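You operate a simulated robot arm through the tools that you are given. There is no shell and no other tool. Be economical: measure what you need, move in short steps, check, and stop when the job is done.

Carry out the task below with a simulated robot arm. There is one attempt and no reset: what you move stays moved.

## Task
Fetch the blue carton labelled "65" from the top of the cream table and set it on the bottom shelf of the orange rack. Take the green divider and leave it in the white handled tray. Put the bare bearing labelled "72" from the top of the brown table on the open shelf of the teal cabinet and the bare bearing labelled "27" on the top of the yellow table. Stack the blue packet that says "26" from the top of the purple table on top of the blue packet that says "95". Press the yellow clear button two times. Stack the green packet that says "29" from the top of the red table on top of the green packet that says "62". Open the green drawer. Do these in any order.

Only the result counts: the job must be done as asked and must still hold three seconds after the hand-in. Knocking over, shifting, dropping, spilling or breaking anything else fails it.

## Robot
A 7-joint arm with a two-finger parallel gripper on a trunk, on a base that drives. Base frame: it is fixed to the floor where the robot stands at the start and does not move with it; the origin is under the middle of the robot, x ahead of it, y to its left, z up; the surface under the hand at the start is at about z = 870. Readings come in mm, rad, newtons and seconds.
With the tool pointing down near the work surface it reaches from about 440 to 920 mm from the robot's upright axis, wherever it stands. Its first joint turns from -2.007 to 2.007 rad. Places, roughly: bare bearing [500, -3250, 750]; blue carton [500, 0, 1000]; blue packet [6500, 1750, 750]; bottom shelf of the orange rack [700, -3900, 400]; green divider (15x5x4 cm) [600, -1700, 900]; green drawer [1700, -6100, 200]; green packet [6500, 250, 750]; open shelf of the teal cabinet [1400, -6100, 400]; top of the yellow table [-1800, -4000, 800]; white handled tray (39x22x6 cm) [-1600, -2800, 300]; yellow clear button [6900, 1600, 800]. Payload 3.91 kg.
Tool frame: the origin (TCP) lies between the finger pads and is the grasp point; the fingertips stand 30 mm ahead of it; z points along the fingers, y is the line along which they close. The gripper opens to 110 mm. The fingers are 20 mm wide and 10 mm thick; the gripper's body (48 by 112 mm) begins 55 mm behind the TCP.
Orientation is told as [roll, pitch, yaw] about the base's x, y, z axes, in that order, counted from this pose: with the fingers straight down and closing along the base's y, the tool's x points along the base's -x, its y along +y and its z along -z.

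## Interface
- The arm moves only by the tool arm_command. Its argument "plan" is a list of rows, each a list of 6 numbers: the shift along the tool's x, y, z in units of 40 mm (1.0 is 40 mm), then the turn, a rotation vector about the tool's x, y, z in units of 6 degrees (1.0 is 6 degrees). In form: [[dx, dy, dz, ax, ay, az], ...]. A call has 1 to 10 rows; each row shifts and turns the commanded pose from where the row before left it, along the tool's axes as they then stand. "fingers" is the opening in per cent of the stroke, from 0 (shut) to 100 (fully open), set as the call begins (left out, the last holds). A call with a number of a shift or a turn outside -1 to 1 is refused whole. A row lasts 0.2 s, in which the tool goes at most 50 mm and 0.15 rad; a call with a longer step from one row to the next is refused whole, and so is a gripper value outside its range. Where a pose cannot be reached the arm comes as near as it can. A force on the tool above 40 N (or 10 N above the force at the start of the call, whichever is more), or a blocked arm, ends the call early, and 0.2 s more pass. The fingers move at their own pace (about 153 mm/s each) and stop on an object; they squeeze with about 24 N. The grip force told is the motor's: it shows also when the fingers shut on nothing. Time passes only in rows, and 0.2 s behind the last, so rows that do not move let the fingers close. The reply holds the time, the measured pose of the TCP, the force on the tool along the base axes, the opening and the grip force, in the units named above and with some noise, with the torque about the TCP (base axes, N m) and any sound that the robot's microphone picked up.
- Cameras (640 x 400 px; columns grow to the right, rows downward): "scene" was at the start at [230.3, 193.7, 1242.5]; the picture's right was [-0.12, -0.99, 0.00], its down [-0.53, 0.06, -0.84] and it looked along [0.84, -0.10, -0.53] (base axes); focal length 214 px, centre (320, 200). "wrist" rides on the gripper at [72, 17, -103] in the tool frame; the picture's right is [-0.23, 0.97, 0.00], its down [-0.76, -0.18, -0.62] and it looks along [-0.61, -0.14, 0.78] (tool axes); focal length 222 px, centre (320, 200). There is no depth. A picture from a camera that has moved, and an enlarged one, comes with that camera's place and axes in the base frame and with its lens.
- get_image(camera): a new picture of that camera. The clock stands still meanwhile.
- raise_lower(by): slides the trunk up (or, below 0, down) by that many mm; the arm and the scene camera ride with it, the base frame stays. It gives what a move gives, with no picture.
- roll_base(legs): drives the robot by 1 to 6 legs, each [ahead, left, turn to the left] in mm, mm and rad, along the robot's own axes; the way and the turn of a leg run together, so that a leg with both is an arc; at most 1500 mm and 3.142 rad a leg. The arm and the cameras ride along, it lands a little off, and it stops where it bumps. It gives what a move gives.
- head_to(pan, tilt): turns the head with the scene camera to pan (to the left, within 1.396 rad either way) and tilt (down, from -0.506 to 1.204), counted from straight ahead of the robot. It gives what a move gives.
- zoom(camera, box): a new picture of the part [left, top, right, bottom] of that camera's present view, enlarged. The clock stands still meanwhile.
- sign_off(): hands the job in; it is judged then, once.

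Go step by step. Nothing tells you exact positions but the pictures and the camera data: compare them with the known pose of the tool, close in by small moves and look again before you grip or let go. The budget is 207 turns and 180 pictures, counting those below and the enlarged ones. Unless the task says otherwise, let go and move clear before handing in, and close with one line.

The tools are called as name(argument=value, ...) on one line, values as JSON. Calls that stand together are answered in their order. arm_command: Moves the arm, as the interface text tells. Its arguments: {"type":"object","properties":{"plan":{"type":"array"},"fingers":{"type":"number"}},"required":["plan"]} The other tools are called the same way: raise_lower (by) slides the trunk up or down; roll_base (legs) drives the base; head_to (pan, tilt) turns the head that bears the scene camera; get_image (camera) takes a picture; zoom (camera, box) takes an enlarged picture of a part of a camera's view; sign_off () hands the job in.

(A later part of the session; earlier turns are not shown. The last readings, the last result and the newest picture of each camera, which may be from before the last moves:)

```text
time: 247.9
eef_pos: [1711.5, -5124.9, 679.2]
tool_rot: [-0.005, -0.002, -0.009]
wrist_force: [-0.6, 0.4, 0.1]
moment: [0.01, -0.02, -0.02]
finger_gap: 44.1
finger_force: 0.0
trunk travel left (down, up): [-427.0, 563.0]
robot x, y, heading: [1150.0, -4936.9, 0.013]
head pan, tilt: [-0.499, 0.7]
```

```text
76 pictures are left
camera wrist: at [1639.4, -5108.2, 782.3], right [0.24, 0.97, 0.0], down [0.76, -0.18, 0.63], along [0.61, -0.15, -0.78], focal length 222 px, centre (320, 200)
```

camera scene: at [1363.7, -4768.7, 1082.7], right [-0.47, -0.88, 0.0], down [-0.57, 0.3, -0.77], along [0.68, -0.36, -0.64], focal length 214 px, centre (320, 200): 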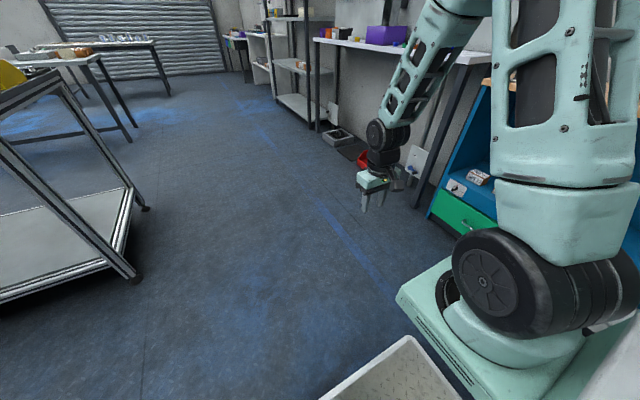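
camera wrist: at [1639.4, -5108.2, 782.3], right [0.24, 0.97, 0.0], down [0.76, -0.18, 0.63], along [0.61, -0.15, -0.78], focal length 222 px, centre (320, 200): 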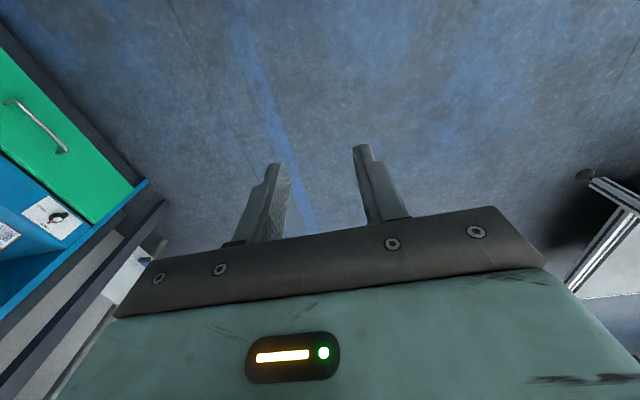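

arm_command(plan=[[0.22, -0.98, 0, 0, 0, 0], [0.22, -0.98, 0, 0, 0, 0], [0.22, -0.98, 0, 0, 0, 0], [0.22, -0.98, 0, 0, 0, 0], [0, 0, 0, 0, 0, 0]])

roll_base(legs=[[0, -480, -0.014]])

raise_lower(by=-370)

get_image(camera="wrist")

get_image(camera="scene")

```text
time: 249.1
eef_pos: [1677.1, -5280.3, 680.9]
tool_rot: [-0.006, -0.003, -0.008]
wrist_force: [-0.2, 0.0, -0.3]
moment: [-0.05, 0.04, 0.0]
finger_gap: 44.1
finger_force: 0.0
trunk travel left (down, up): [-427.0, 563.0]
robot x, y, heading: [1148.9, -4934.1, 0.016]
head pan, tilt: [-0.499, 0.7]
```

```text
time: 252.0
eef_pos: [1666.8, -5780.7, 681.2]
tool_rot: [-0.005, -0.003, -0.035]
wrist_force: [-0.7, -0.6, 0.6]
moment: [0.04, 0.02, -0.01]
finger_gap: 43.7
finger_force: 0.0
trunk travel left (down, up): [-427.0, 563.0]
robot x, y, heading: [1149.9, -5422.8, -0.012]
head pan, tilt: [-0.499, 0.7]
```

```text
time: 255.6
eef_pos: [1667.2, -5781.0, 310.6]
tool_rot: [-0.007, -0.001, -0.036]
wrist_force: [0.3, -0.4, 0.9]
moment: [-0.02, -0.02, -0.05]
finger_gap: 44.1
finger_force: 0.0
trunk travel left (down, up): [-57.0, 933.0]
robot x, y, heading: [1151.7, -5422.2, -0.016]
head pan, tilt: [-0.499, 0.7]
```

```text
75 pictures are left
camera wrist: at [1595.8, -5761.7, 413.2], right [0.26, 0.97, 0.0], down [0.75, -0.2, 0.63], along [0.6, -0.17, -0.78], focal length 222 px, centre (320, 200)
```

wrist: 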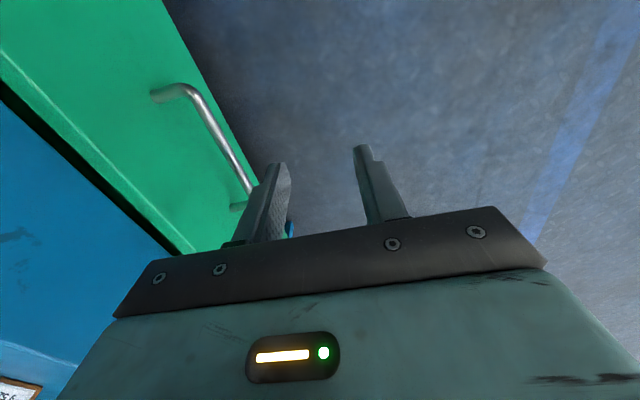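

```text
74 pictures are left
camera scene: at [1368.1, -5261.0, 712.7], right [-0.49, -0.87, 0.0], down [-0.56, 0.32, -0.76], along [0.67, -0.37, -0.64], focal length 214 px, centre (320, 200)
```

scene: 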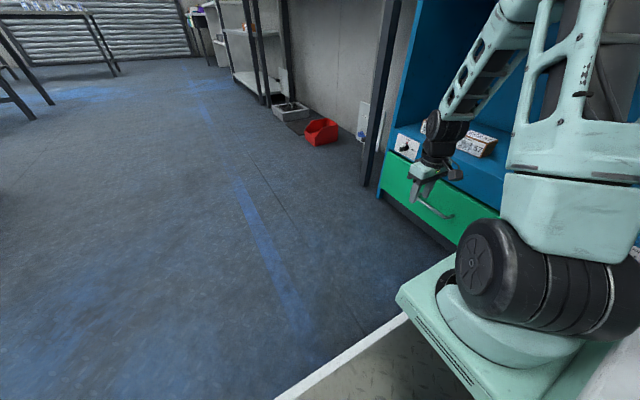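

The handle bar runs x 1613–1728 at y ≈ −5895, z ≈ 195. I open to 80 mm, shift close, then fine-tune with the arm.

roll_base(legs=[[0, -70, 0.02]])

arm_command(plan=[[0, 0, 0, 0, 0, 0], [0, 0, 0, 0, 0, 0]], fingers=74)

raise_lower(by=-50)

get_image(camera="wrist")

```text
time: 256.6
eef_pos: [1673.3, -5841.6, 311.3]
tool_rot: [-0.006, -0.002, -0.016]
wrist_force: [0.0, 0.3, 0.0]
moment: [0.01, 0.04, -0.01]
finger_gap: 44.2
finger_force: 0.1
trunk travel left (down, up): [-57.0, 933.0]
robot x, y, heading: [1153.0, -5492.6, 0.007]
head pan, tilt: [-0.499, 0.7]
```

```text
time: 257.2
eef_pos: [1674.5, -5842.3, 310.0]
tool_rot: [-0.006, 0.0, -0.015]
wrist_force: [0.5, 0.8, 0.2]
moment: [0.0, -0.03, -0.01]
finger_gap: 81.1
finger_force: 0.0
trunk travel left (down, up): [-57.0, 933.0]
robot x, y, heading: [1149.1, -5493.6, 0.006]
head pan, tilt: [-0.499, 0.7]
```

```text
time: 258.1
eef_pos: [1673.3, -5841.7, 260.0]
tool_rot: [-0.005, -0.001, -0.018]
wrist_force: [0.4, 0.0, -0.6]
moment: [-0.03, -0.01, -0.01]
finger_gap: 81.5
finger_force: 0.0
trunk travel left (down, up): [-7.0, 983.0]
robot x, y, heading: [1149.8, -5491.5, 0.011]
head pan, tilt: [-0.499, 0.7]
```

```text
73 pictures are left
camera wrist: at [1602.2, -5824.4, 363.1], right [0.24, 0.97, 0.0], down [0.76, -0.19, 0.63], along [0.61, -0.15, -0.78], focal length 222 px, centre (320, 200)
```

wrist: 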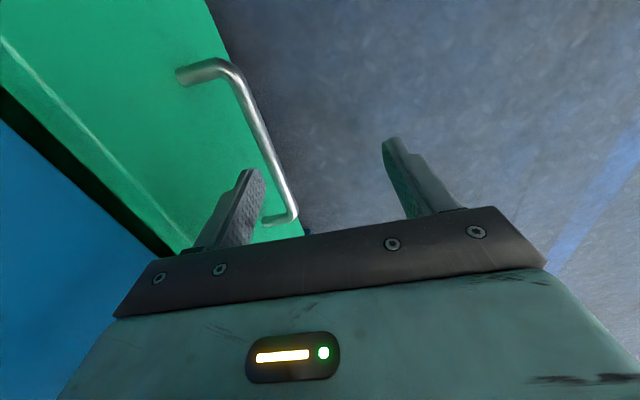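

arm_command(plan=[[0, -0.45, 0, 0, 0, 0], [0, 0, 0.4, 0, 0, 0], [0, 0, 0.4, 0, 0, 0], [0, 0, 0.4, 0, 0, 0], [0, 0, 0, 0, 0, 0]])

get_image(camera="wrist")

zoom(camera="scene", box=[370, 90, 530, 260])

```text
time: 259.3
eef_pos: [1672.8, -5858.2, 213.1]
tool_rot: [-0.005, -0.002, -0.016]
wrist_force: [-0.2, 0.0, 0.6]
moment: [0.03, 0.01, -0.01]
finger_gap: 81.3
finger_force: 0.1
trunk travel left (down, up): [-7.0, 983.0]
robot x, y, heading: [1148.0, -5494.7, 0.005]
head pan, tilt: [-0.499, 0.7]
```

```text
72 pictures are left
camera wrist: at [1601.4, -5841.5, 314.6], right [0.24, 0.97, 0.0], down [0.76, -0.19, 0.63], along [0.61, -0.15, -0.78], focal length 222 px, centre (320, 200)
```

wrist: 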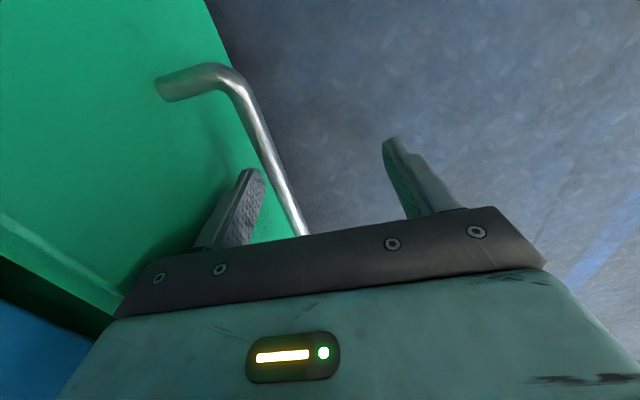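

```text
2.35 times, centred on (450, 175) of scene
camera zoom: at [1364.7, -5328.1, 662.7], right [-0.47, -0.88, 0.0], down [-0.57, 0.3, -0.76], along [0.67, -0.36, -0.64], focal length 505 px, centre (14, 259)
```

zoom: 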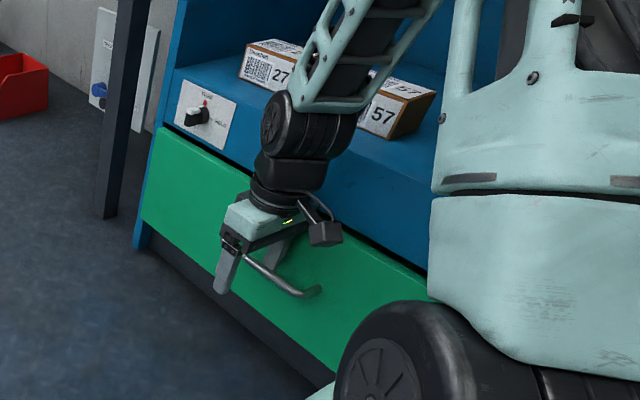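

The finger is hooked behind the bar and the pointer is at FREE. I pull gently with the arm first.

arm_command(plan=[[0, 0.2, 0, 0, 0, 0], [0, 0.3, 0, 0, 0, 0], [0, 0.4, 0, 0, 0, 0], [0, 0.5, 0, 0, 0, 0], [0, 0.5, 0, 0, 0, 0], [0, 0.5, 0, 0, 0, 0], [0, 0, 0, 0, 0, 0]])

get_image(camera="wrist")

```text
time: 260.9
eef_pos: [1675.1, -5763.8, 212.2]
tool_rot: [-0.006, -0.002, -0.016]
wrist_force: [0.2, 0.6, 0.4]
moment: [0.01, -0.01, -0.01]
finger_gap: 81.6
finger_force: 0.1
trunk travel left (down, up): [-7.0, 983.0]
robot x, y, heading: [1148.5, -5497.0, 0.007]
head pan, tilt: [-0.499, 0.7]
```

```text
70 pictures are left
camera wrist: at [1603.9, -5746.3, 314.1], right [0.24, 0.97, 0.0], down [0.76, -0.19, 0.63], along [0.61, -0.15, -0.78], focal length 222 px, centre (320, 200)
```

wrist: 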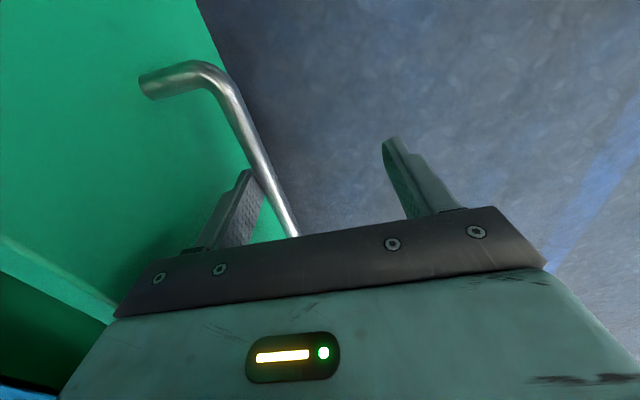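

The drawer slides. I pull another 180 mm.

arm_command(plan=[[0, 0.5, 0, 0, 0, 0], [0, 0.5, 0, 0, 0, 0], [0, 0.5, 0, 0, 0, 0], [0, 0.5, 0, 0, 0, 0], [0, 0.5, 0, 0, 0, 0], [0, 0.5, 0, 0, 0, 0], [0, 0.5, 0, 0, 0, 0], [0, 0.5, 0, 0, 0, 0], [0, 0.5, 0, 0, 0, 0], [0, 0, 0, 0, 0, 0]])

get_image(camera="scene")

```text
time: 261.9
eef_pos: [1677.0, -5701.8, 209.3]
tool_rot: [-0.013, -0.006, -0.029]
wrist_force: [-2.0, -33.6, -10.4]
moment: [-0.04, -0.36, 0.22]
finger_gap: 98.0
finger_force: 16.6
trunk travel left (down, up): [-7.0, 983.0]
robot x, y, heading: [1149.2, -5489.7, 0.007]
head pan, tilt: [-0.499, 0.7]
stopped in row 4: the force on the tool passed its limit at 51 N (the readings are from after the stop); the commanded pose is now the measured one
```

```text
69 pictures are left
camera scene: at [1365.0, -5328.3, 662.5], right [-0.47, -0.88, 0.0], down [-0.57, 0.31, -0.76], along [0.67, -0.36, -0.64], focal length 214 px, centre (320, 200)
```

scene: 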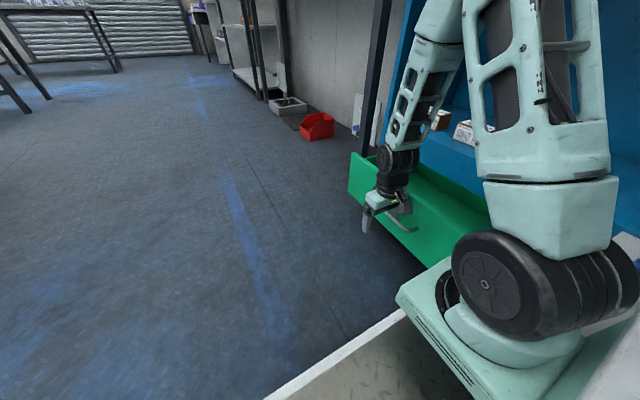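

zoom(camera="scene", box=[340, 140, 540, 310])

get_image(camera="wrist")

```text
2.35 times, centred on (440, 225) of scene
camera zoom: at [1365.0, -5328.3, 662.5], right [-0.47, -0.88, 0.0], down [-0.57, 0.31, -0.76], along [0.67, -0.36, -0.64], focal length 505 px, centre (38, 141)
```

zoom: 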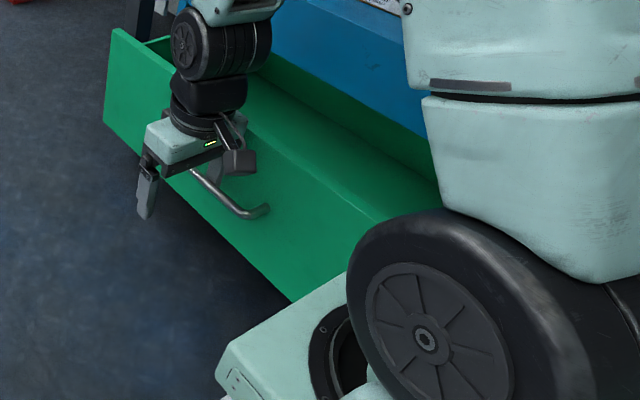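

```text
67 pictures are left
camera wrist: at [1604.9, -5681.9, 312.6], right [0.26, 0.97, -0.01], down [0.75, -0.19, 0.63], along [0.61, -0.17, -0.78], focal length 222 px, centre (320, 200)
```

wrist: 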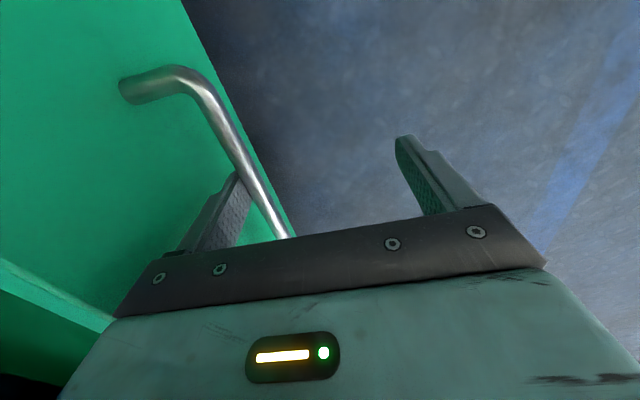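

The pull was stopped most likely by my own base corner blocking the drawer. I relieve the hook, lift out, and move the base back from the drawer.

arm_command(plan=[[0, -0.4, 0, 0, 0, 0], [0, 0, -0.6, 0, 0, 0], [0, 0, -0.8, 0, 0, 0], [0, 0, -0.8, 0, 0, 0], [0, 0, 0, 0, 0, 0]], fingers=74)

roll_base(legs=[[0, 80, 0], [-150, 0, 0]])

get_image(camera="wrist")

get_image(camera="scene")

```text
time: 263.1
eef_pos: [1676.5, -5712.4, 298.6]
tool_rot: [-0.009, -0.005, -0.022]
wrist_force: [-0.5, -0.6, 0.5]
moment: [0.03, 0.04, -0.01]
finger_gap: 81.4
finger_force: 0.2
trunk travel left (down, up): [-7.0, 983.0]
robot x, y, heading: [1150.5, -5493.2, 0.008]
head pan, tilt: [-0.499, 0.7]
```

```text
time: 265.1
eef_pos: [1524.6, -5632.5, 299.0]
tool_rot: [-0.011, -0.006, -0.02]
wrist_force: [0.6, 0.2, -0.2]
moment: [0.0, -0.01, 0.01]
finger_gap: 81.3
finger_force: 0.0
trunk travel left (down, up): [-7.0, 983.0]
robot x, y, heading: [996.4, -5415.2, 0.01]
head pan, tilt: [-0.499, 0.7]
```

```text
66 pictures are left
camera wrist: at [1452.7, -5613.0, 401.1], right [0.25, 0.97, -0.01], down [0.75, -0.19, 0.63], along [0.61, -0.16, -0.78], focal length 222 px, centre (320, 200)
```

wrist: 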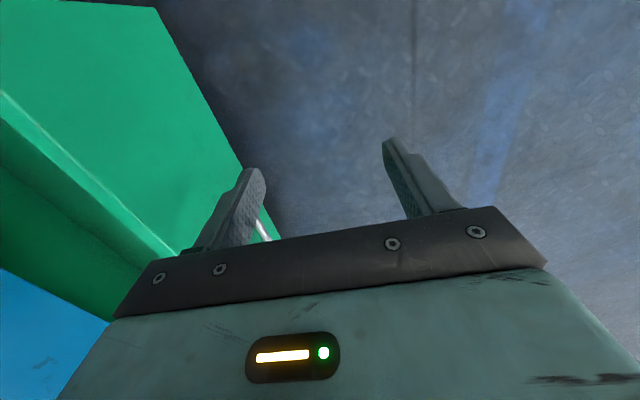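

```text
65 pictures are left
camera scene: at [1212.1, -5247.9, 662.7], right [-0.47, -0.88, 0.0], down [-0.57, 0.3, -0.76], along [0.67, -0.36, -0.64], focal length 214 px, centre (320, 200)
```

scene: 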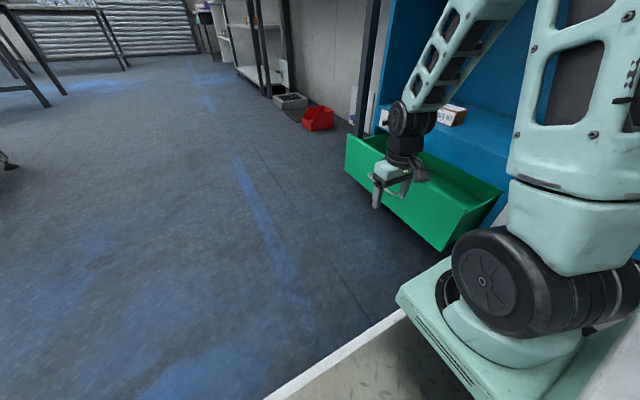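

arm_command(plan=[[-0.75, -0.41, 0, 0, 0, 0], [-0.75, -0.41, 0, 0, 0, 0], [-0.75, -0.41, 0, 0, 0, 0], [-0.75, -0.41, 0, 0, 0, 0], [-0.75, -0.41, 0, 0, 0, 0], [0, 0, 0, 0, 0, 0]])

get_image(camera="wrist")

```text
time: 266.5
eef_pos: [1673.7, -5716.5, 300.3]
tool_rot: [-0.012, -0.006, -0.022]
wrist_force: [0.7, 0.0, 0.5]
moment: [0.0, 0.01, 0.0]
finger_gap: 81.3
finger_force: 0.0
trunk travel left (down, up): [-7.0, 983.0]
robot x, y, heading: [1000.1, -5416.7, 0.008]
head pan, tilt: [-0.499, 0.7]
```

```text
64 pictures are left
camera wrist: at [1601.5, -5698.0, 402.0], right [0.25, 0.97, -0.01], down [0.75, -0.19, 0.63], along [0.61, -0.16, -0.78], focal length 222 px, centre (320, 200)
```

wrist: 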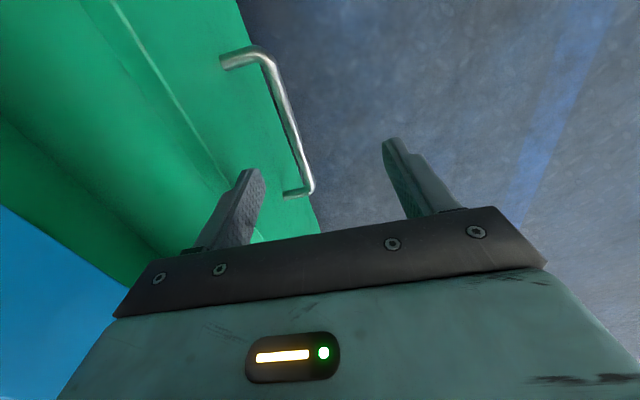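

arm_command(plan=[[0, 0, 0.73, 0, 0, 0], [0, 0, 0.73, 0, 0, 0], [0, 0, 0.73, 0, 0, 0], [0, 0, 0, 0, 0, 0]])

arm_command(plan=[[0, 0.2, 0, 0, 0, 0], [0, 0.3, 0, 0, 0, 0], [0, 0.5, 0, 0, 0, 0], [0, 0.5, 0, 0, 0, 0], [0, 0.5, 0, 0, 0, 0], [0, 0.5, 0, 0, 0, 0], [0, 0.4, 0, 0, 0, 0], [0, 0, 0, 0, 0, 0]])

get_image(camera="scene")

```text
time: 267.5
eef_pos: [1673.0, -5718.1, 212.7]
tool_rot: [-0.01, -0.006, -0.023]
wrist_force: [-0.3, -0.3, -0.5]
moment: [0.01, -0.04, -0.01]
finger_gap: 81.3
finger_force: 0.1
trunk travel left (down, up): [-7.0, 983.0]
robot x, y, heading: [997.5, -5411.9, 0.008]
head pan, tilt: [-0.499, 0.7]
```

```text
time: 269.3
eef_pos: [1675.8, -5601.2, 210.5]
tool_rot: [-0.01, -0.005, -0.021]
wrist_force: [-0.2, -0.4, -0.5]
moment: [0.02, -0.02, -0.01]
finger_gap: 81.5
finger_force: 0.1
trunk travel left (down, up): [-7.0, 983.0]
robot x, y, heading: [999.0, -5415.5, 0.008]
head pan, tilt: [-0.499, 0.7]
```

```text
63 pictures are left
camera scene: at [1212.1, -5247.8, 662.7], right [-0.47, -0.88, 0.0], down [-0.57, 0.3, -0.76], along [0.67, -0.36, -0.64], focal length 214 px, centre (320, 200)
```

scene: 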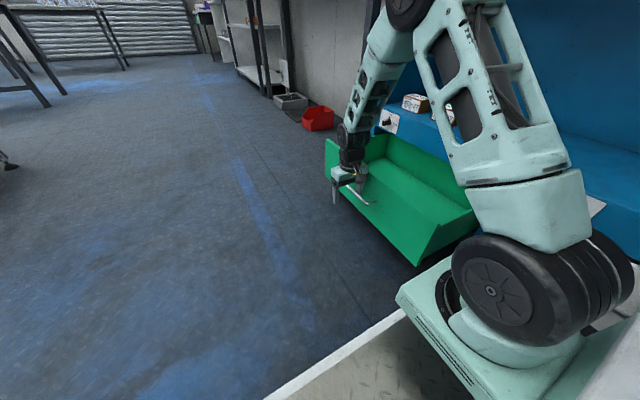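

It opens further now. I continue until its end stop.

arm_command(plan=[[0, 0.4, 0, 0, 0, 0], [0, 0.4, 0, 0, 0, 0], [0, 0.4, 0, 0, 0, 0], [0, 0.4, 0, 0, 0, 0], [0, 0.4, 0, 0, 0, 0], [0, 0.4, 0, 0, 0, 0], [0, 0, 0, 0, 0, 0]])

get_image(camera="wrist")

```text
time: 269.9
eef_pos: [1677.4, -5584.6, 211.1]
tool_rot: [-0.022, -0.009, -0.031]
wrist_force: [3.4, -25.6, -8.1]
moment: [-0.01, -0.32, 0.41]
finger_gap: 93.6
finger_force: 12.4
trunk travel left (down, up): [-7.0, 983.0]
robot x, y, heading: [996.5, -5408.6, 0.008]
head pan, tilt: [-0.499, 0.7]
stopped in row 3: the force on the tool passed its limit at 48 N (the readings are from after the stop); the commanded pose is now the measured one
```

```text
62 pictures are left
camera wrist: at [1605.3, -5564.4, 311.9], right [0.26, 0.97, -0.02], down [0.75, -0.19, 0.63], along [0.61, -0.18, -0.77], focal length 222 px, centre (320, 200)
```

wrist: 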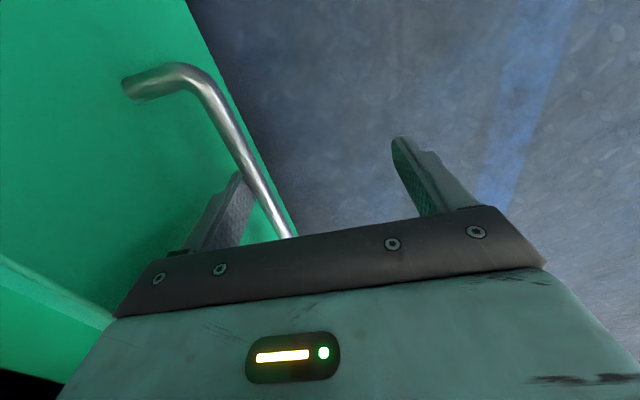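

The drawer is open to its stop (about 260 mm). I unhook, clear, raise the trunk and leave for the green divider via the +x side of the dark-blue table.

arm_command(plan=[[0, -0.35, 0, 0, 0, 0], [0, 0, -0.6, 0, 0, 0], [0, 0, -0.8, 0, 0, 0], [0, 0, -0.8, 0, 0, 0], [0, 0, -0.8, 0, 0, 0], [0, 0, 0, 0, 0, 0]])

roll_base(legs=[[0, 250, 0]])

raise_lower(by=400)

get_image(camera="scene")

```text
time: 271.4
eef_pos: [1677.6, -5591.6, 333.5]
tool_rot: [-0.019, -0.006, -0.028]
wrist_force: [-1.1, -0.2, -0.2]
moment: [-0.01, 0.0, 0.01]
finger_gap: 81.3
finger_force: 0.0
trunk travel left (down, up): [-7.0, 983.0]
robot x, y, heading: [998.3, -5413.6, 0.004]
head pan, tilt: [-0.499, 0.7]
```

```text
time: 273.2
eef_pos: [1675.2, -5343.4, 330.8]
tool_rot: [-0.017, -0.009, -0.028]
wrist_force: [0.5, -0.2, 0.2]
moment: [0.0, 0.03, 0.0]
finger_gap: 81.5
finger_force: 0.0
trunk travel left (down, up): [-7.0, 983.0]
robot x, y, heading: [990.7, -5165.2, 0.009]
head pan, tilt: [-0.499, 0.7]
```

```text
time: 277.0
eef_pos: [1675.5, -5344.5, 731.5]
tool_rot: [-0.019, -0.008, -0.029]
wrist_force: [0.4, 0.2, -0.3]
moment: [-0.02, 0.0, 0.01]
finger_gap: 81.4
finger_force: 0.0
trunk travel left (down, up): [-407.0, 583.0]
robot x, y, heading: [993.3, -5164.7, 0.003]
head pan, tilt: [-0.499, 0.7]
```

```text
61 pictures are left
camera scene: at [1210.6, -4999.9, 1062.7], right [-0.47, -0.88, 0.0], down [-0.57, 0.3, -0.76], along [0.67, -0.36, -0.64], focal length 214 px, centre (320, 200)
```

scene: 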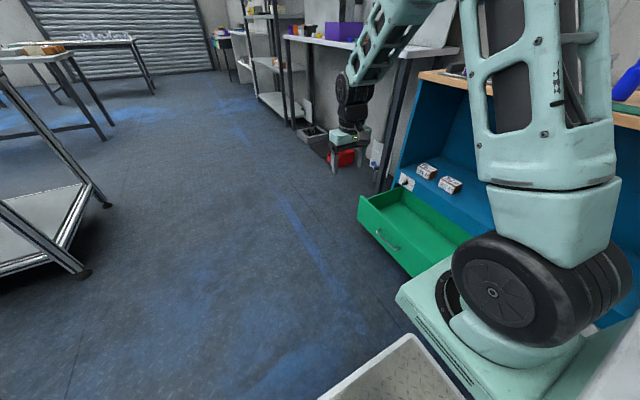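

raise_lower(by=350)

roll_base(legs=[[720, 0, 0], [0, 0, 1.57], [1200, 0, 0], [1000, 0, 0]])

head_to(pan=0.3, tilt=0.4)

get_image(camera="scene")

```text
time: 280.4
eef_pos: [1675.3, -5344.5, 1081.8]
tool_rot: [-0.018, -0.006, -0.029]
wrist_force: [-0.5, -0.9, 0.2]
moment: [0.0, 0.01, 0.01]
finger_gap: 81.2
finger_force: 0.0
trunk travel left (down, up): [-757.0, 233.0]
robot x, y, heading: [996.3, -5164.8, 0.004]
head pan, tilt: [-0.499, 0.7]
```

```text
time: 298.5
eef_pos: [1749.7, -2313.2, 1082.8]
tool_rot: [-0.019, -0.007, 1.597]
wrist_force: [0.3, 0.7, -0.7]
moment: [-0.02, 0.04, 0.01]
finger_gap: 81.5
finger_force: 0.1
trunk travel left (down, up): [-757.0, 233.0]
robot x, y, heading: [1604.5, -2997.8, 1.631]
head pan, tilt: [-0.499, 0.7]
```

```text
time: 299.6
eef_pos: [1750.8, -2312.4, 1081.1]
tool_rot: [-0.019, -0.006, 1.596]
wrist_force: [0.0, -0.1, -0.4]
moment: [-0.01, 0.02, 0.01]
finger_gap: 81.5
finger_force: 0.0
trunk travel left (down, up): [-757.0, 233.0]
robot x, y, heading: [1610.2, -3003.4, 1.63]
head pan, tilt: [0.3, 0.4]
```

```text
60 pictures are left
camera scene: at [1361.6, -2785.9, 1439.5], right [0.94, 0.35, 0.0], down [0.14, -0.36, -0.92], along [-0.33, 0.86, -0.39], focal length 214 px, centre (320, 200)
```

scene: 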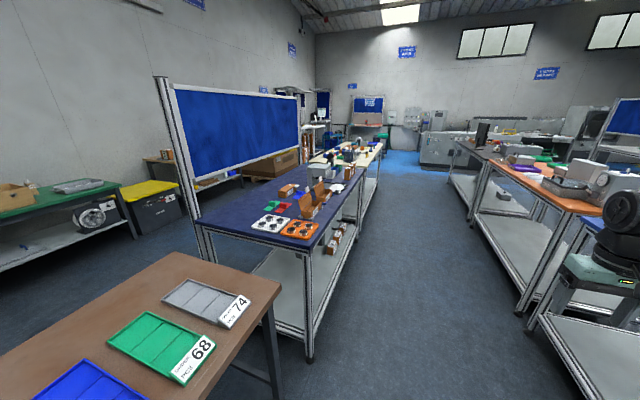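

zoom(camera="scene", box=[190, 130, 400, 260])

```text
3.05 times, centred on (295, 195) of scene
camera zoom: at [1361.6, -2785.9, 1439.5], right [0.94, 0.35, 0.0], down [0.14, -0.36, -0.92], along [-0.33, 0.86, -0.39], focal length 654 px, centre (396, 215)
```

zoom: 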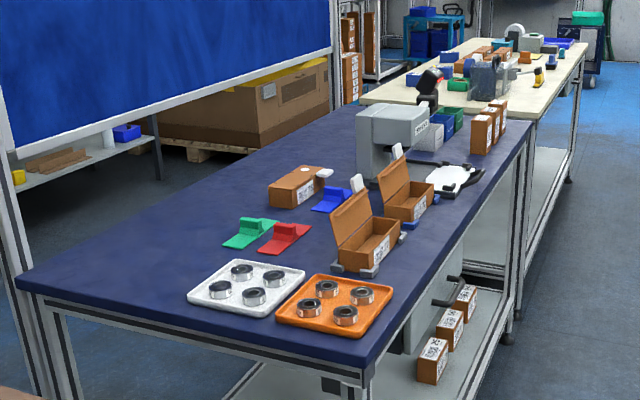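

I see green, red and blue dividers on the dark-blue table; the green one is near (638, −1742). I drive up the aisle and face the table from the +x side.

raise_lower(by=150)

roll_base(legs=[[1200, -160, -0.05], [0, 0, 1.56]])

head_to(pan=0.0, tilt=0.6)

get_image(camera="scene")

```text
time: 301.4
eef_pos: [1749.7, -2313.6, 1231.6]
tool_rot: [-0.02, -0.008, 1.596]
wrist_force: [-0.9, -0.3, -1.0]
moment: [0.02, -0.04, -0.03]
finger_gap: 81.6
finger_force: 0.0
trunk travel left (down, up): [-907.0, 83.0]
robot x, y, heading: [1606.8, -2998.7, 1.638]
head pan, tilt: [0.3, 0.4]
```

```text
time: 311.4
eef_pos: [1045.9, -1620.6, 1231.0]
tool_rot: [-0.019, -0.007, 3.132]
wrist_force: [-0.9, -1.0, 0.0]
moment: [-0.01, 0.03, 0.01]
finger_gap: 81.2
finger_force: 0.0
trunk travel left (down, up): [-907.0, 83.0]
robot x, y, heading: [1727.7, -1789.2, -3.118]
head pan, tilt: [0.3, 0.4]
```

```text
time: 312.2
eef_pos: [1045.8, -1621.1, 1231.5]
tool_rot: [-0.019, -0.007, 3.13]
wrist_force: [-0.1, 0.3, 0.0]
moment: [0.0, -0.01, 0.0]
finger_gap: 81.5
finger_force: 0.0
trunk travel left (down, up): [-907.0, 83.0]
robot x, y, heading: [1726.2, -1790.8, -3.117]
head pan, tilt: [0.0, 0.6]
```

```text
58 pictures are left
camera scene: at [1501.7, -2000.4, 1571.4], right [-0.03, 1.0, 0.0], down [0.56, 0.01, -0.83], along [-0.83, -0.02, -0.56], focal length 214 px, centre (320, 200)
```

scene: 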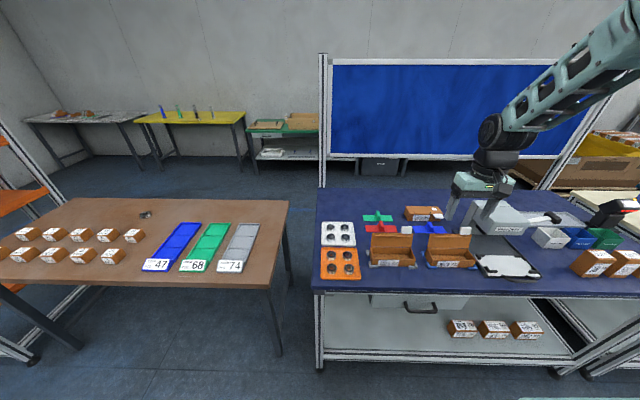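

zoom(camera="scene", box=[315, 185, 475, 285])

```text
4.00 times, centred on (395, 235) of scene
camera zoom: at [1501.7, -2000.4, 1571.4], right [-0.03, 1.0, 0.0], down [0.56, 0.01, -0.83], along [-0.83, -0.02, -0.56], focal length 858 px, centre (20, 60)
```

zoom: 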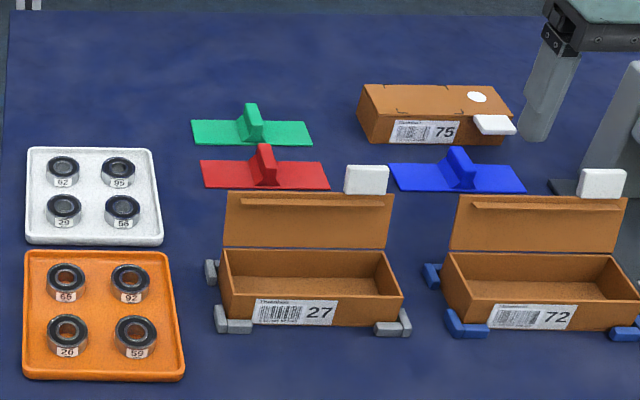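

The green divider is a plate along y with a centre fin at about (637, −1726). I drive 300 mm closer and bring the hand above it.

roll_base(legs=[[300, 0, 0]])

arm_command(plan=[[-0.42, 0.42, 0.5, 0, 0, 0], [-0.42, 0.42, 0.5, 0, 0, 0], [-0.42, 0.42, 0.5, 0, 0, 0], [-0.42, 0.42, 0.5, 0, 0, 0], [-0.42, 0.42, 0.5, 0, 0, 0], [-0.42, 0.42, 0.5, 0, 0, 0], [0, 0, 0, 0, 0, 0]], fingers=50)

get_image(camera="wrist")

```text
time: 314.3
eef_pos: [745.2, -1628.5, 1230.9]
tool_rot: [-0.02, -0.008, 3.129]
wrist_force: [0.4, -0.5, 0.2]
moment: [-0.02, -0.03, -0.01]
finger_gap: 81.3
finger_force: 0.0
trunk travel left (down, up): [-907.0, 83.0]
robot x, y, heading: [1426.6, -1796.1, -3.12]
head pan, tilt: [0.0, 0.6]
```

```text
time: 315.9
eef_pos: [641.8, -1725.9, 1110.8]
tool_rot: [-0.02, -0.006, 3.13]
wrist_force: [-0.5, 0.1, 0.0]
moment: [0.0, 0.01, 0.0]
finger_gap: 54.9
finger_force: 0.0
trunk travel left (down, up): [-907.0, 83.0]
robot x, y, heading: [1427.8, -1797.0, -3.113]
head pan, tilt: [0.0, 0.6]
```

```text
56 pictures are left
camera wrist: at [715.1, -1746.2, 1211.7], right [-0.24, -0.97, -0.02], down [-0.75, 0.17, 0.63], along [-0.61, 0.16, -0.77], focal length 222 px, centre (320, 200)
```

wrist: 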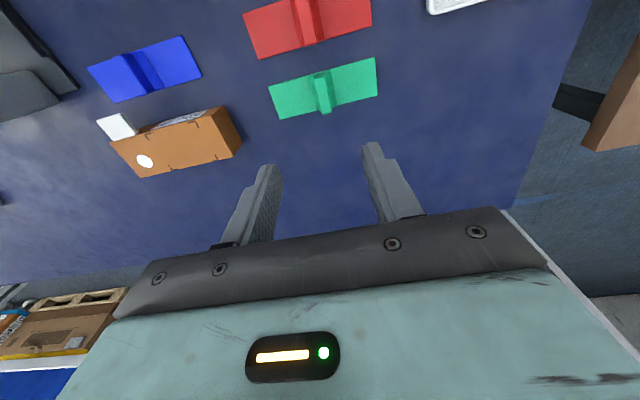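

Well aligned above the fin. I descend.

arm_command(plan=[[0, 0, 0.9, 0, 0, 0], [0, 0, 0.9, 0, 0, 0], [0, 0, 0.9, 0, 0, 0], [0, 0, 0.9, 0, 0, 0], [0, 0, 0.9, 0, 0, 0], [0, 0, 0, 0, 0, 0]])

get_image(camera="wrist")

```text
time: 317.3
eef_pos: [642.9, -1721.7, 929.1]
tool_rot: [-0.018, -0.01, 3.128]
wrist_force: [0.6, 0.4, 0.3]
moment: [-0.01, -0.03, 0.0]
finger_gap: 55.1
finger_force: 0.0
trunk travel left (down, up): [-907.0, 83.0]
robot x, y, heading: [1429.1, -1794.6, -3.116]
head pan, tilt: [0.0, 0.6]
```

```text
55 pictures are left
camera wrist: at [715.5, -1742.7, 1031.4], right [-0.24, -0.97, -0.02], down [-0.75, 0.17, 0.63], along [-0.61, 0.16, -0.77], focal length 222 px, centre (320, 200)
```

wrist: 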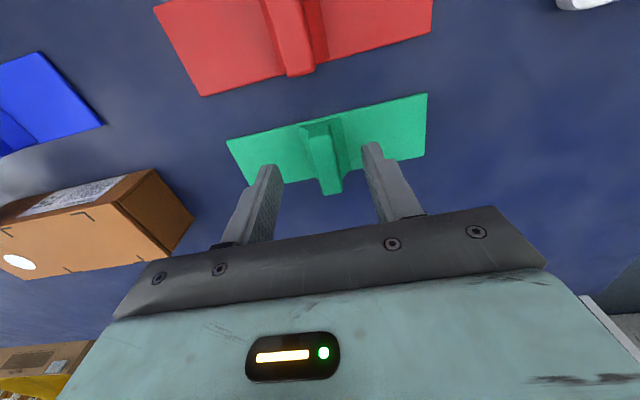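

arm_command(plan=[[0.15, 0.08, 0.2, 0, 0, 0], [0, 0, 0.2, 0, 0, 0], [0, 0, 0, 0, 0, 0]])

arm_command(plan=[[0, 0, 0, 0, 0, 0], [0, 0, 0, 0, 0, 0], [0, 0, 0, 0, 0, 0]], fingers=0)

arm_command(plan=[[0, 0, -0.5, 0, 0, 0], [0, 0, -1, 0, 0, 0], [0, 0, -1, 0, 0, 0], [0, 0, -1, 0, 0, 0], [0, 0, -1, 0, 0, 0], [0, 0, -1, 0, 0, 0], [0, 0, 0, 0, 0, 0]])

get_image(camera="wrist")

```text
time: 318.1
eef_pos: [646.9, -1725.4, 914.4]
tool_rot: [-0.019, -0.009, 3.129]
wrist_force: [-0.4, -0.7, -0.3]
moment: [0.01, 0.01, 0.01]
finger_gap: 55.0
finger_force: 0.0
trunk travel left (down, up): [-907.0, 83.0]
robot x, y, heading: [1425.1, -1797.7, -3.117]
head pan, tilt: [0.0, 0.6]
```

```text
time: 318.9
eef_pos: [646.4, -1725.5, 915.1]
tool_rot: [-0.02, -0.008, 3.13]
wrist_force: [-0.1, -1.7, 4.6]
moment: [-0.35, 0.07, 0.05]
finger_gap: 15.4
finger_force: 24.4
trunk travel left (down, up): [-907.0, 83.0]
robot x, y, heading: [1429.3, -1795.4, -3.121]
head pan, tilt: [0.0, 0.6]
```

```text
time: 320.5
eef_pos: [648.8, -1728.2, 1136.0]
tool_rot: [-0.02, -0.008, 3.128]
wrist_force: [0.1, -0.5, 0.4]
moment: [0.01, 0.03, 0.04]
finger_gap: 15.2
finger_force: 24.0
trunk travel left (down, up): [-907.0, 83.0]
robot x, y, heading: [1432.9, -1794.2, -3.12]
head pan, tilt: [0.0, 0.6]
```

```text
54 pictures are left
camera wrist: at [722.6, -1749.9, 1238.1], right [-0.24, -0.97, -0.02], down [-0.76, 0.17, 0.63], along [-0.61, 0.16, -0.77], focal length 222 px, centre (320, 200)
```

wrist: 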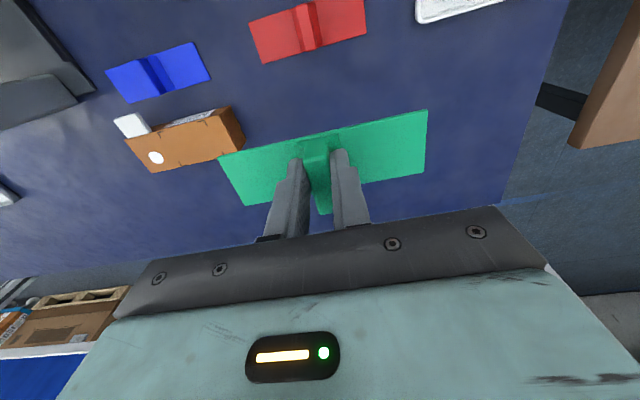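

The divider is held. I drive around by the south: back out, turn to −y, down the aisle.

roll_base(legs=[[-300, 0, 0], [0, 0, 1.549], [1450, 0, 0], [1450, 0, 0]])

```text
time: 340.1
eef_pos: [1555.2, -5514.5, 1135.2]
tool_rot: [-0.019, -0.007, -1.64]
wrist_force: [0.3, -0.1, -0.8]
moment: [0.0, 0.02, 0.01]
finger_gap: 15.0
finger_force: 23.8
trunk travel left (down, up): [-907.0, 83.0]
robot x, y, heading: [1664.0, -4742.8, -1.606]
head pan, tilt: [0.0, 0.6]
```

roll_base(legs=[[0, 0, -1.535], [1100, 0, 0], [1050, 0, 0]])

```text
time: 354.6
eef_pos: [-1279.0, -4613.7, 1135.3]
tool_rot: [-0.019, -0.007, 3.077]
wrist_force: [-0.4, -0.6, 0.1]
moment: [0.0, 0.02, -0.01]
finger_gap: 14.9
finger_force: 23.6
trunk travel left (down, up): [-907.0, 83.0]
robot x, y, heading: [-505.9, -4723.4, 3.108]
head pan, tilt: [0.0, 0.6]
```

roll_base(legs=[[0, 0, 0.034], [0, -950, 0], [0, -900, 0]])

head_to(pan=0.15, tilt=0.75)

get_image(camera="scene")

```text
time: 364.3
eef_pos: [-1287.9, -2790.0, 1135.7]
tool_rot: [-0.02, -0.006, 3.112]
wrist_force: [-1.2, 1.1, 0.2]
moment: [-0.02, 0.03, -0.03]
finger_gap: 14.6
finger_force: 24.7
trunk travel left (down, up): [-907.0, 83.0]
robot x, y, heading: [-511.6, -2870.6, -3.134]
head pan, tilt: [0.0, 0.6]
```

```text
time: 365.0
eef_pos: [-1288.1, -2789.0, 1137.0]
tool_rot: [-0.018, -0.007, 3.112]
wrist_force: [0.4, 0.9, -0.1]
moment: [0.02, 0.0, 0.0]
finger_gap: 15.2
finger_force: 23.7
trunk travel left (down, up): [-907.0, 83.0]
robot x, y, heading: [-509.5, -2869.5, -3.134]
head pan, tilt: [0.15, 0.75]
```

```text
53 pictures are left
camera scene: at [-734.8, -3088.9, 1558.5], right [-0.16, 0.99, 0.0], down [0.67, 0.11, -0.73], along [-0.72, -0.11, -0.68], focal length 214 px, centre (320, 200)
```

scene: 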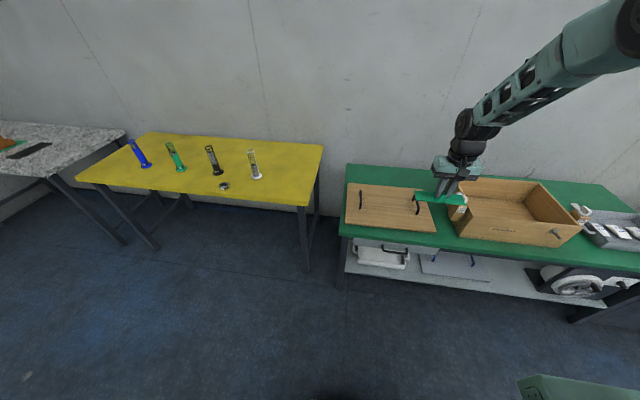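

The white trays are on the lower shelf of the green table. I back off and lower the trunk to look underneath.

roll_base(legs=[[-300, 0, 0]])

raise_lower(by=-400)

raise_lower(by=-250)

head_to(pan=-0.1, tilt=0.45)

get_image(camera="scene")

```text
time: 367.0
eef_pos: [-988.3, -2791.2, 1134.8]
tool_rot: [-0.02, -0.008, 3.119]
wrist_force: [-0.6, -0.3, 0.3]
moment: [-0.03, -0.04, 0.01]
finger_gap: 14.9
finger_force: 23.9
trunk travel left (down, up): [-907.0, 83.0]
robot x, y, heading: [-212.6, -2864.9, -3.128]
head pan, tilt: [0.15, 0.75]
```

```text
time: 370.9
eef_pos: [-987.0, -2790.8, 735.3]
tool_rot: [-0.019, -0.008, 3.12]
wrist_force: [-0.2, 0.7, -0.3]
moment: [-0.03, 0.02, 0.0]
finger_gap: 14.7
finger_force: 23.5
trunk travel left (down, up): [-507.0, 483.0]
robot x, y, heading: [-210.8, -2866.6, -3.126]
head pan, tilt: [0.15, 0.75]
```

```text
time: 373.4
eef_pos: [-988.9, -2792.2, 486.2]
tool_rot: [-0.019, -0.007, 3.117]
wrist_force: [-0.5, 0.0, 0.4]
moment: [-0.02, -0.03, 0.0]
finger_gap: 14.8
finger_force: 24.1
trunk travel left (down, up): [-257.0, 733.0]
robot x, y, heading: [-211.8, -2866.2, -3.127]
head pan, tilt: [0.15, 0.75]
```

```text
time: 374.2
eef_pos: [-988.8, -2791.4, 486.5]
tool_rot: [-0.019, -0.007, 3.119]
wrist_force: [0.2, 0.2, 0.4]
moment: [0.02, -0.02, -0.01]
finger_gap: 14.8
finger_force: 23.7
trunk travel left (down, up): [-257.0, 733.0]
robot x, y, heading: [-214.3, -2866.2, -3.129]
head pan, tilt: [-0.099, 0.45]
```

```text
52 pictures are left
camera scene: at [-442.6, -3066.3, 934.8], right [0.09, 1.0, 0.0], down [0.43, -0.04, -0.9], along [-0.9, 0.08, -0.44], focal length 214 px, centre (320, 200)
```

scene: 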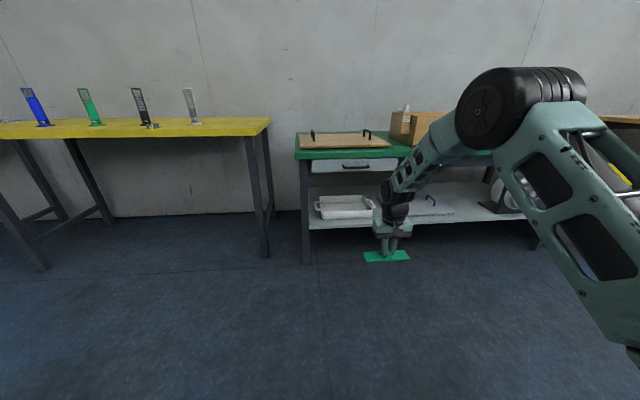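

zoom(camera="scene", box=[290, 130, 490, 270])

```text
2.86 times, centred on (390, 200) of scene
camera zoom: at [-442.6, -3066.3, 934.8], right [0.09, 1.0, 0.0], down [0.43, -0.04, -0.9], along [-0.9, 0.08, -0.44], focal length 613 px, centre (120, 200)
```

zoom: 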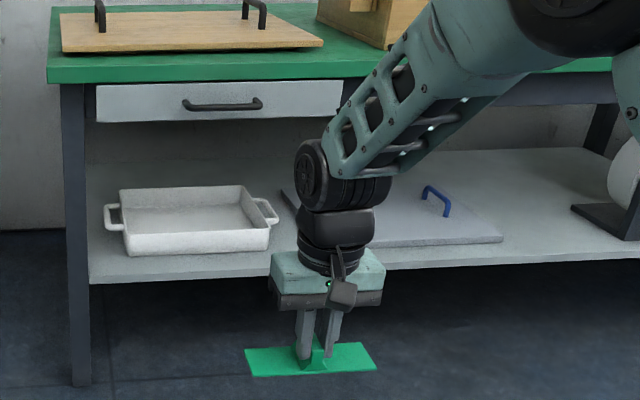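

The white handled tray spans about x −1511…−1699, y −2960…−2661, floor z ≈ 295, rim 350; the table front is at x ≈ −1455. I tilt the tool 45° and bring the divider to entry height.

arm_command(plan=[[0, 0, 0, 0, -0.94, 0], [0, 0, 0, 0, -0.94, 0], [0, 0, 0, 0, -0.94, 0], [0, 0, 0, 0, -0.94, 0], [0, 0, 0, 0, -0.94, 0], [0, 0, 0, 0, -0.94, 0], [0, 0, 0, 0, -0.94, 0], [0, 0, 0, 0, -0.94, 0], [0, 0, 0, 0, 0, 0]])

get_image(camera="wrist")

```text
time: 376.2
eef_pos: [-989.8, -2792.2, 485.4]
tool_rot: [-0.03, -0.795, 3.14]
wrist_force: [0.2, 0.4, -0.3]
moment: [0.03, 0.01, 0.01]
finger_gap: 14.5
finger_force: 24.1
trunk travel left (down, up): [-257.0, 733.0]
robot x, y, heading: [-210.5, -2868.1, -3.131]
head pan, tilt: [-0.099, 0.45]
```

```text
50 pictures are left
camera wrist: at [-864.3, -2812.4, 505.4], right [-0.18, -0.97, 0.14], down [-0.08, 0.16, 0.98], along [-0.98, 0.17, -0.11], focal length 222 px, centre (320, 200)
```

wrist: 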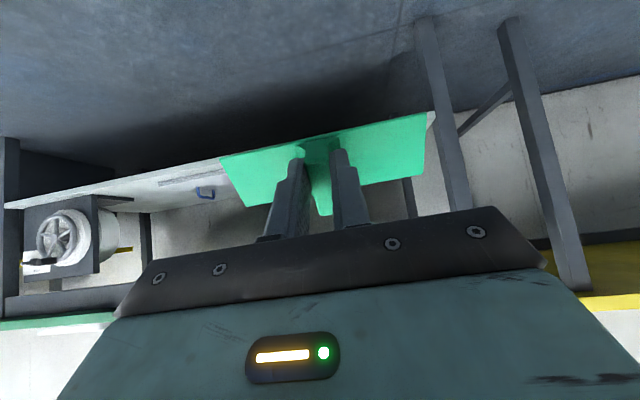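

raise_lower(by=-73)

roll_base(legs=[[400, 10, 0]])

get_image(camera="scene")

```text
time: 377.4
eef_pos: [-987.7, -2791.8, 412.8]
tool_rot: [-0.03, -0.794, 3.14]
wrist_force: [-0.4, -0.1, -0.3]
moment: [-0.01, 0.0, 0.01]
finger_gap: 15.0
finger_force: 23.8
trunk travel left (down, up): [-184.0, 806.0]
robot x, y, heading: [-212.8, -2867.6, -3.126]
head pan, tilt: [-0.099, 0.45]
```

```text
time: 379.9
eef_pos: [-1395.1, -2808.7, 412.6]
tool_rot: [-0.028, -0.795, 3.139]
wrist_force: [0.8, 0.5, 0.6]
moment: [-0.02, 0.0, -0.03]
finger_gap: 14.9
finger_force: 24.3
trunk travel left (down, up): [-184.0, 806.0]
robot x, y, heading: [-617.8, -2882.5, -3.126]
head pan, tilt: [-0.099, 0.45]
```

```text
49 pictures are left
camera scene: at [-849.2, -3082.4, 861.9], right [0.08, 1.0, 0.0], down [0.43, -0.04, -0.9], along [-0.9, 0.08, -0.44], focal length 214 px, centre (320, 200)
```

scene: 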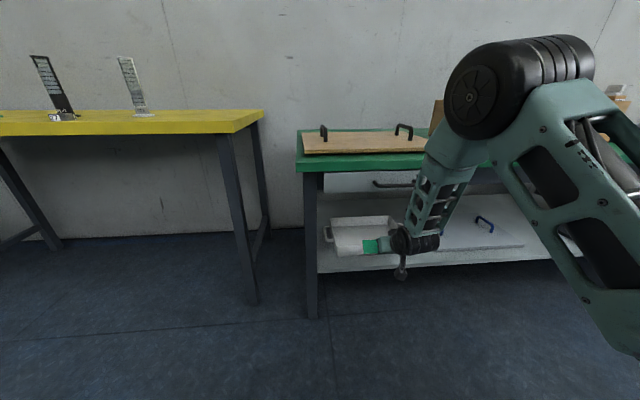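

zoom(camera="scene", box=[300, 160, 460, 290])

```text
3.08 times, centred on (380, 225) of scene
camera zoom: at [-849.2, -3082.4, 861.9], right [0.08, 1.0, 0.0], down [0.43, -0.04, -0.9], along [-0.9, 0.08, -0.44], focal length 660 px, centre (135, 123)
```

zoom: 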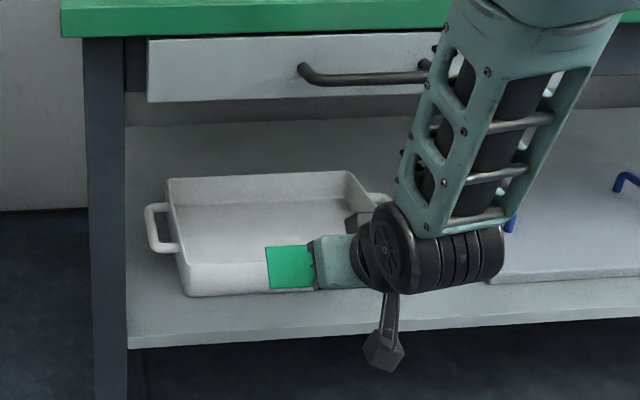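

The forearm would come close to the drawer handle, so I stretch the arm 100 mm further forward while backing the base by 100, flattening the forearm.

roll_base(legs=[[-110, 0, 0]])

arm_command(plan=[[-0.6, 0, 0.6, 0, 0, 0], [-0.6, 0, 0.6, 0, 0, 0], [-0.6, 0, 0.6, 0, 0, 0], [0, 0, 0, 0, 0, 0]])

get_image(camera="scene")

```text
time: 381.1
eef_pos: [-1284.4, -2807.0, 413.0]
tool_rot: [-0.028, -0.794, 3.14]
wrist_force: [0.9, -0.3, -0.5]
moment: [0.0, 0.0, 0.01]
finger_gap: 14.9
finger_force: 23.6
trunk travel left (down, up): [-184.0, 806.0]
robot x, y, heading: [-506.7, -2880.8, -3.127]
head pan, tilt: [-0.099, 0.45]
```

```text
time: 382.1
eef_pos: [-1385.5, -2805.1, 413.9]
tool_rot: [-0.027, -0.796, 3.14]
wrist_force: [-0.4, -0.7, -0.8]
moment: [0.01, -0.01, -0.03]
finger_gap: 14.7
finger_force: 24.0
trunk travel left (down, up): [-184.0, 806.0]
robot x, y, heading: [-505.2, -2881.1, -3.125]
head pan, tilt: [-0.099, 0.45]
```

```text
47 pictures are left
camera scene: at [-737.4, -3080.8, 861.9], right [0.08, 1.0, 0.0], down [0.43, -0.04, -0.9], along [-0.9, 0.08, -0.44], focal length 214 px, centre (320, 200)
```

scene: 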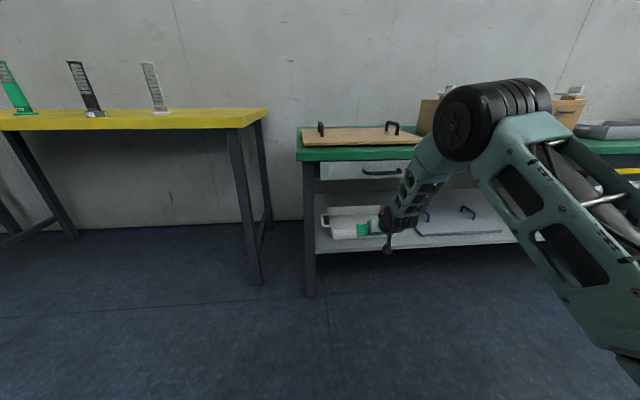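

roll_base(legs=[[150, 0, 0]])

get_image(camera="wrist")

get_image(camera="scene")

```text
time: 383.6
eef_pos: [-1533.5, -2807.0, 410.2]
tool_rot: [-0.027, -0.786, 3.139]
wrist_force: [0.2, 0.4, -0.2]
moment: [-0.03, -0.02, 0.01]
finger_gap: 15.0
finger_force: 23.5
trunk travel left (down, up): [-184.0, 806.0]
robot x, y, heading: [-658.5, -2885.4, -3.129]
head pan, tilt: [-0.099, 0.45]
stopped in leg 1: the robot was blocked; the commanded pose is now the measured one
```

```text
46 pictures are left
camera wrist: at [-1408.4, -2827.2, 431.2], right [-0.18, -0.97, 0.14], down [-0.09, 0.16, 0.98], along [-0.98, 0.17, -0.12], focal length 222 px, centre (320, 200)
```

wrist: 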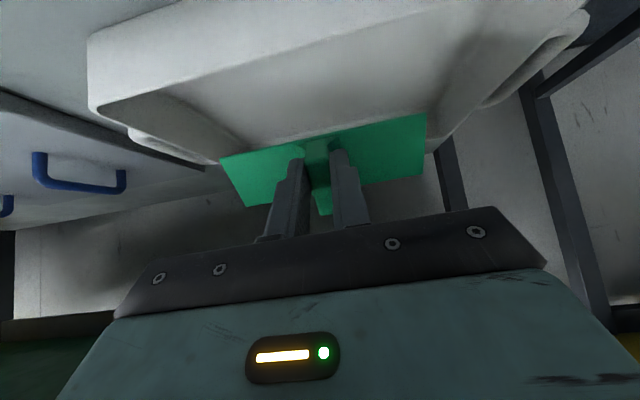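

```text
45 pictures are left
camera scene: at [-888.7, -3082.7, 861.9], right [0.09, 1.0, 0.0], down [0.43, -0.04, -0.9], along [-0.9, 0.08, -0.44], focal length 214 px, centre (320, 200)
```

scene: 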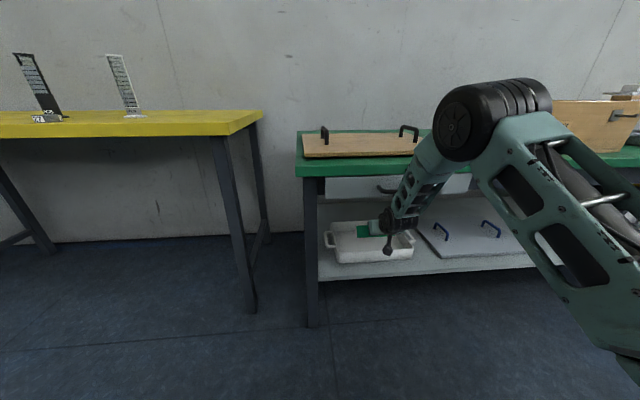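

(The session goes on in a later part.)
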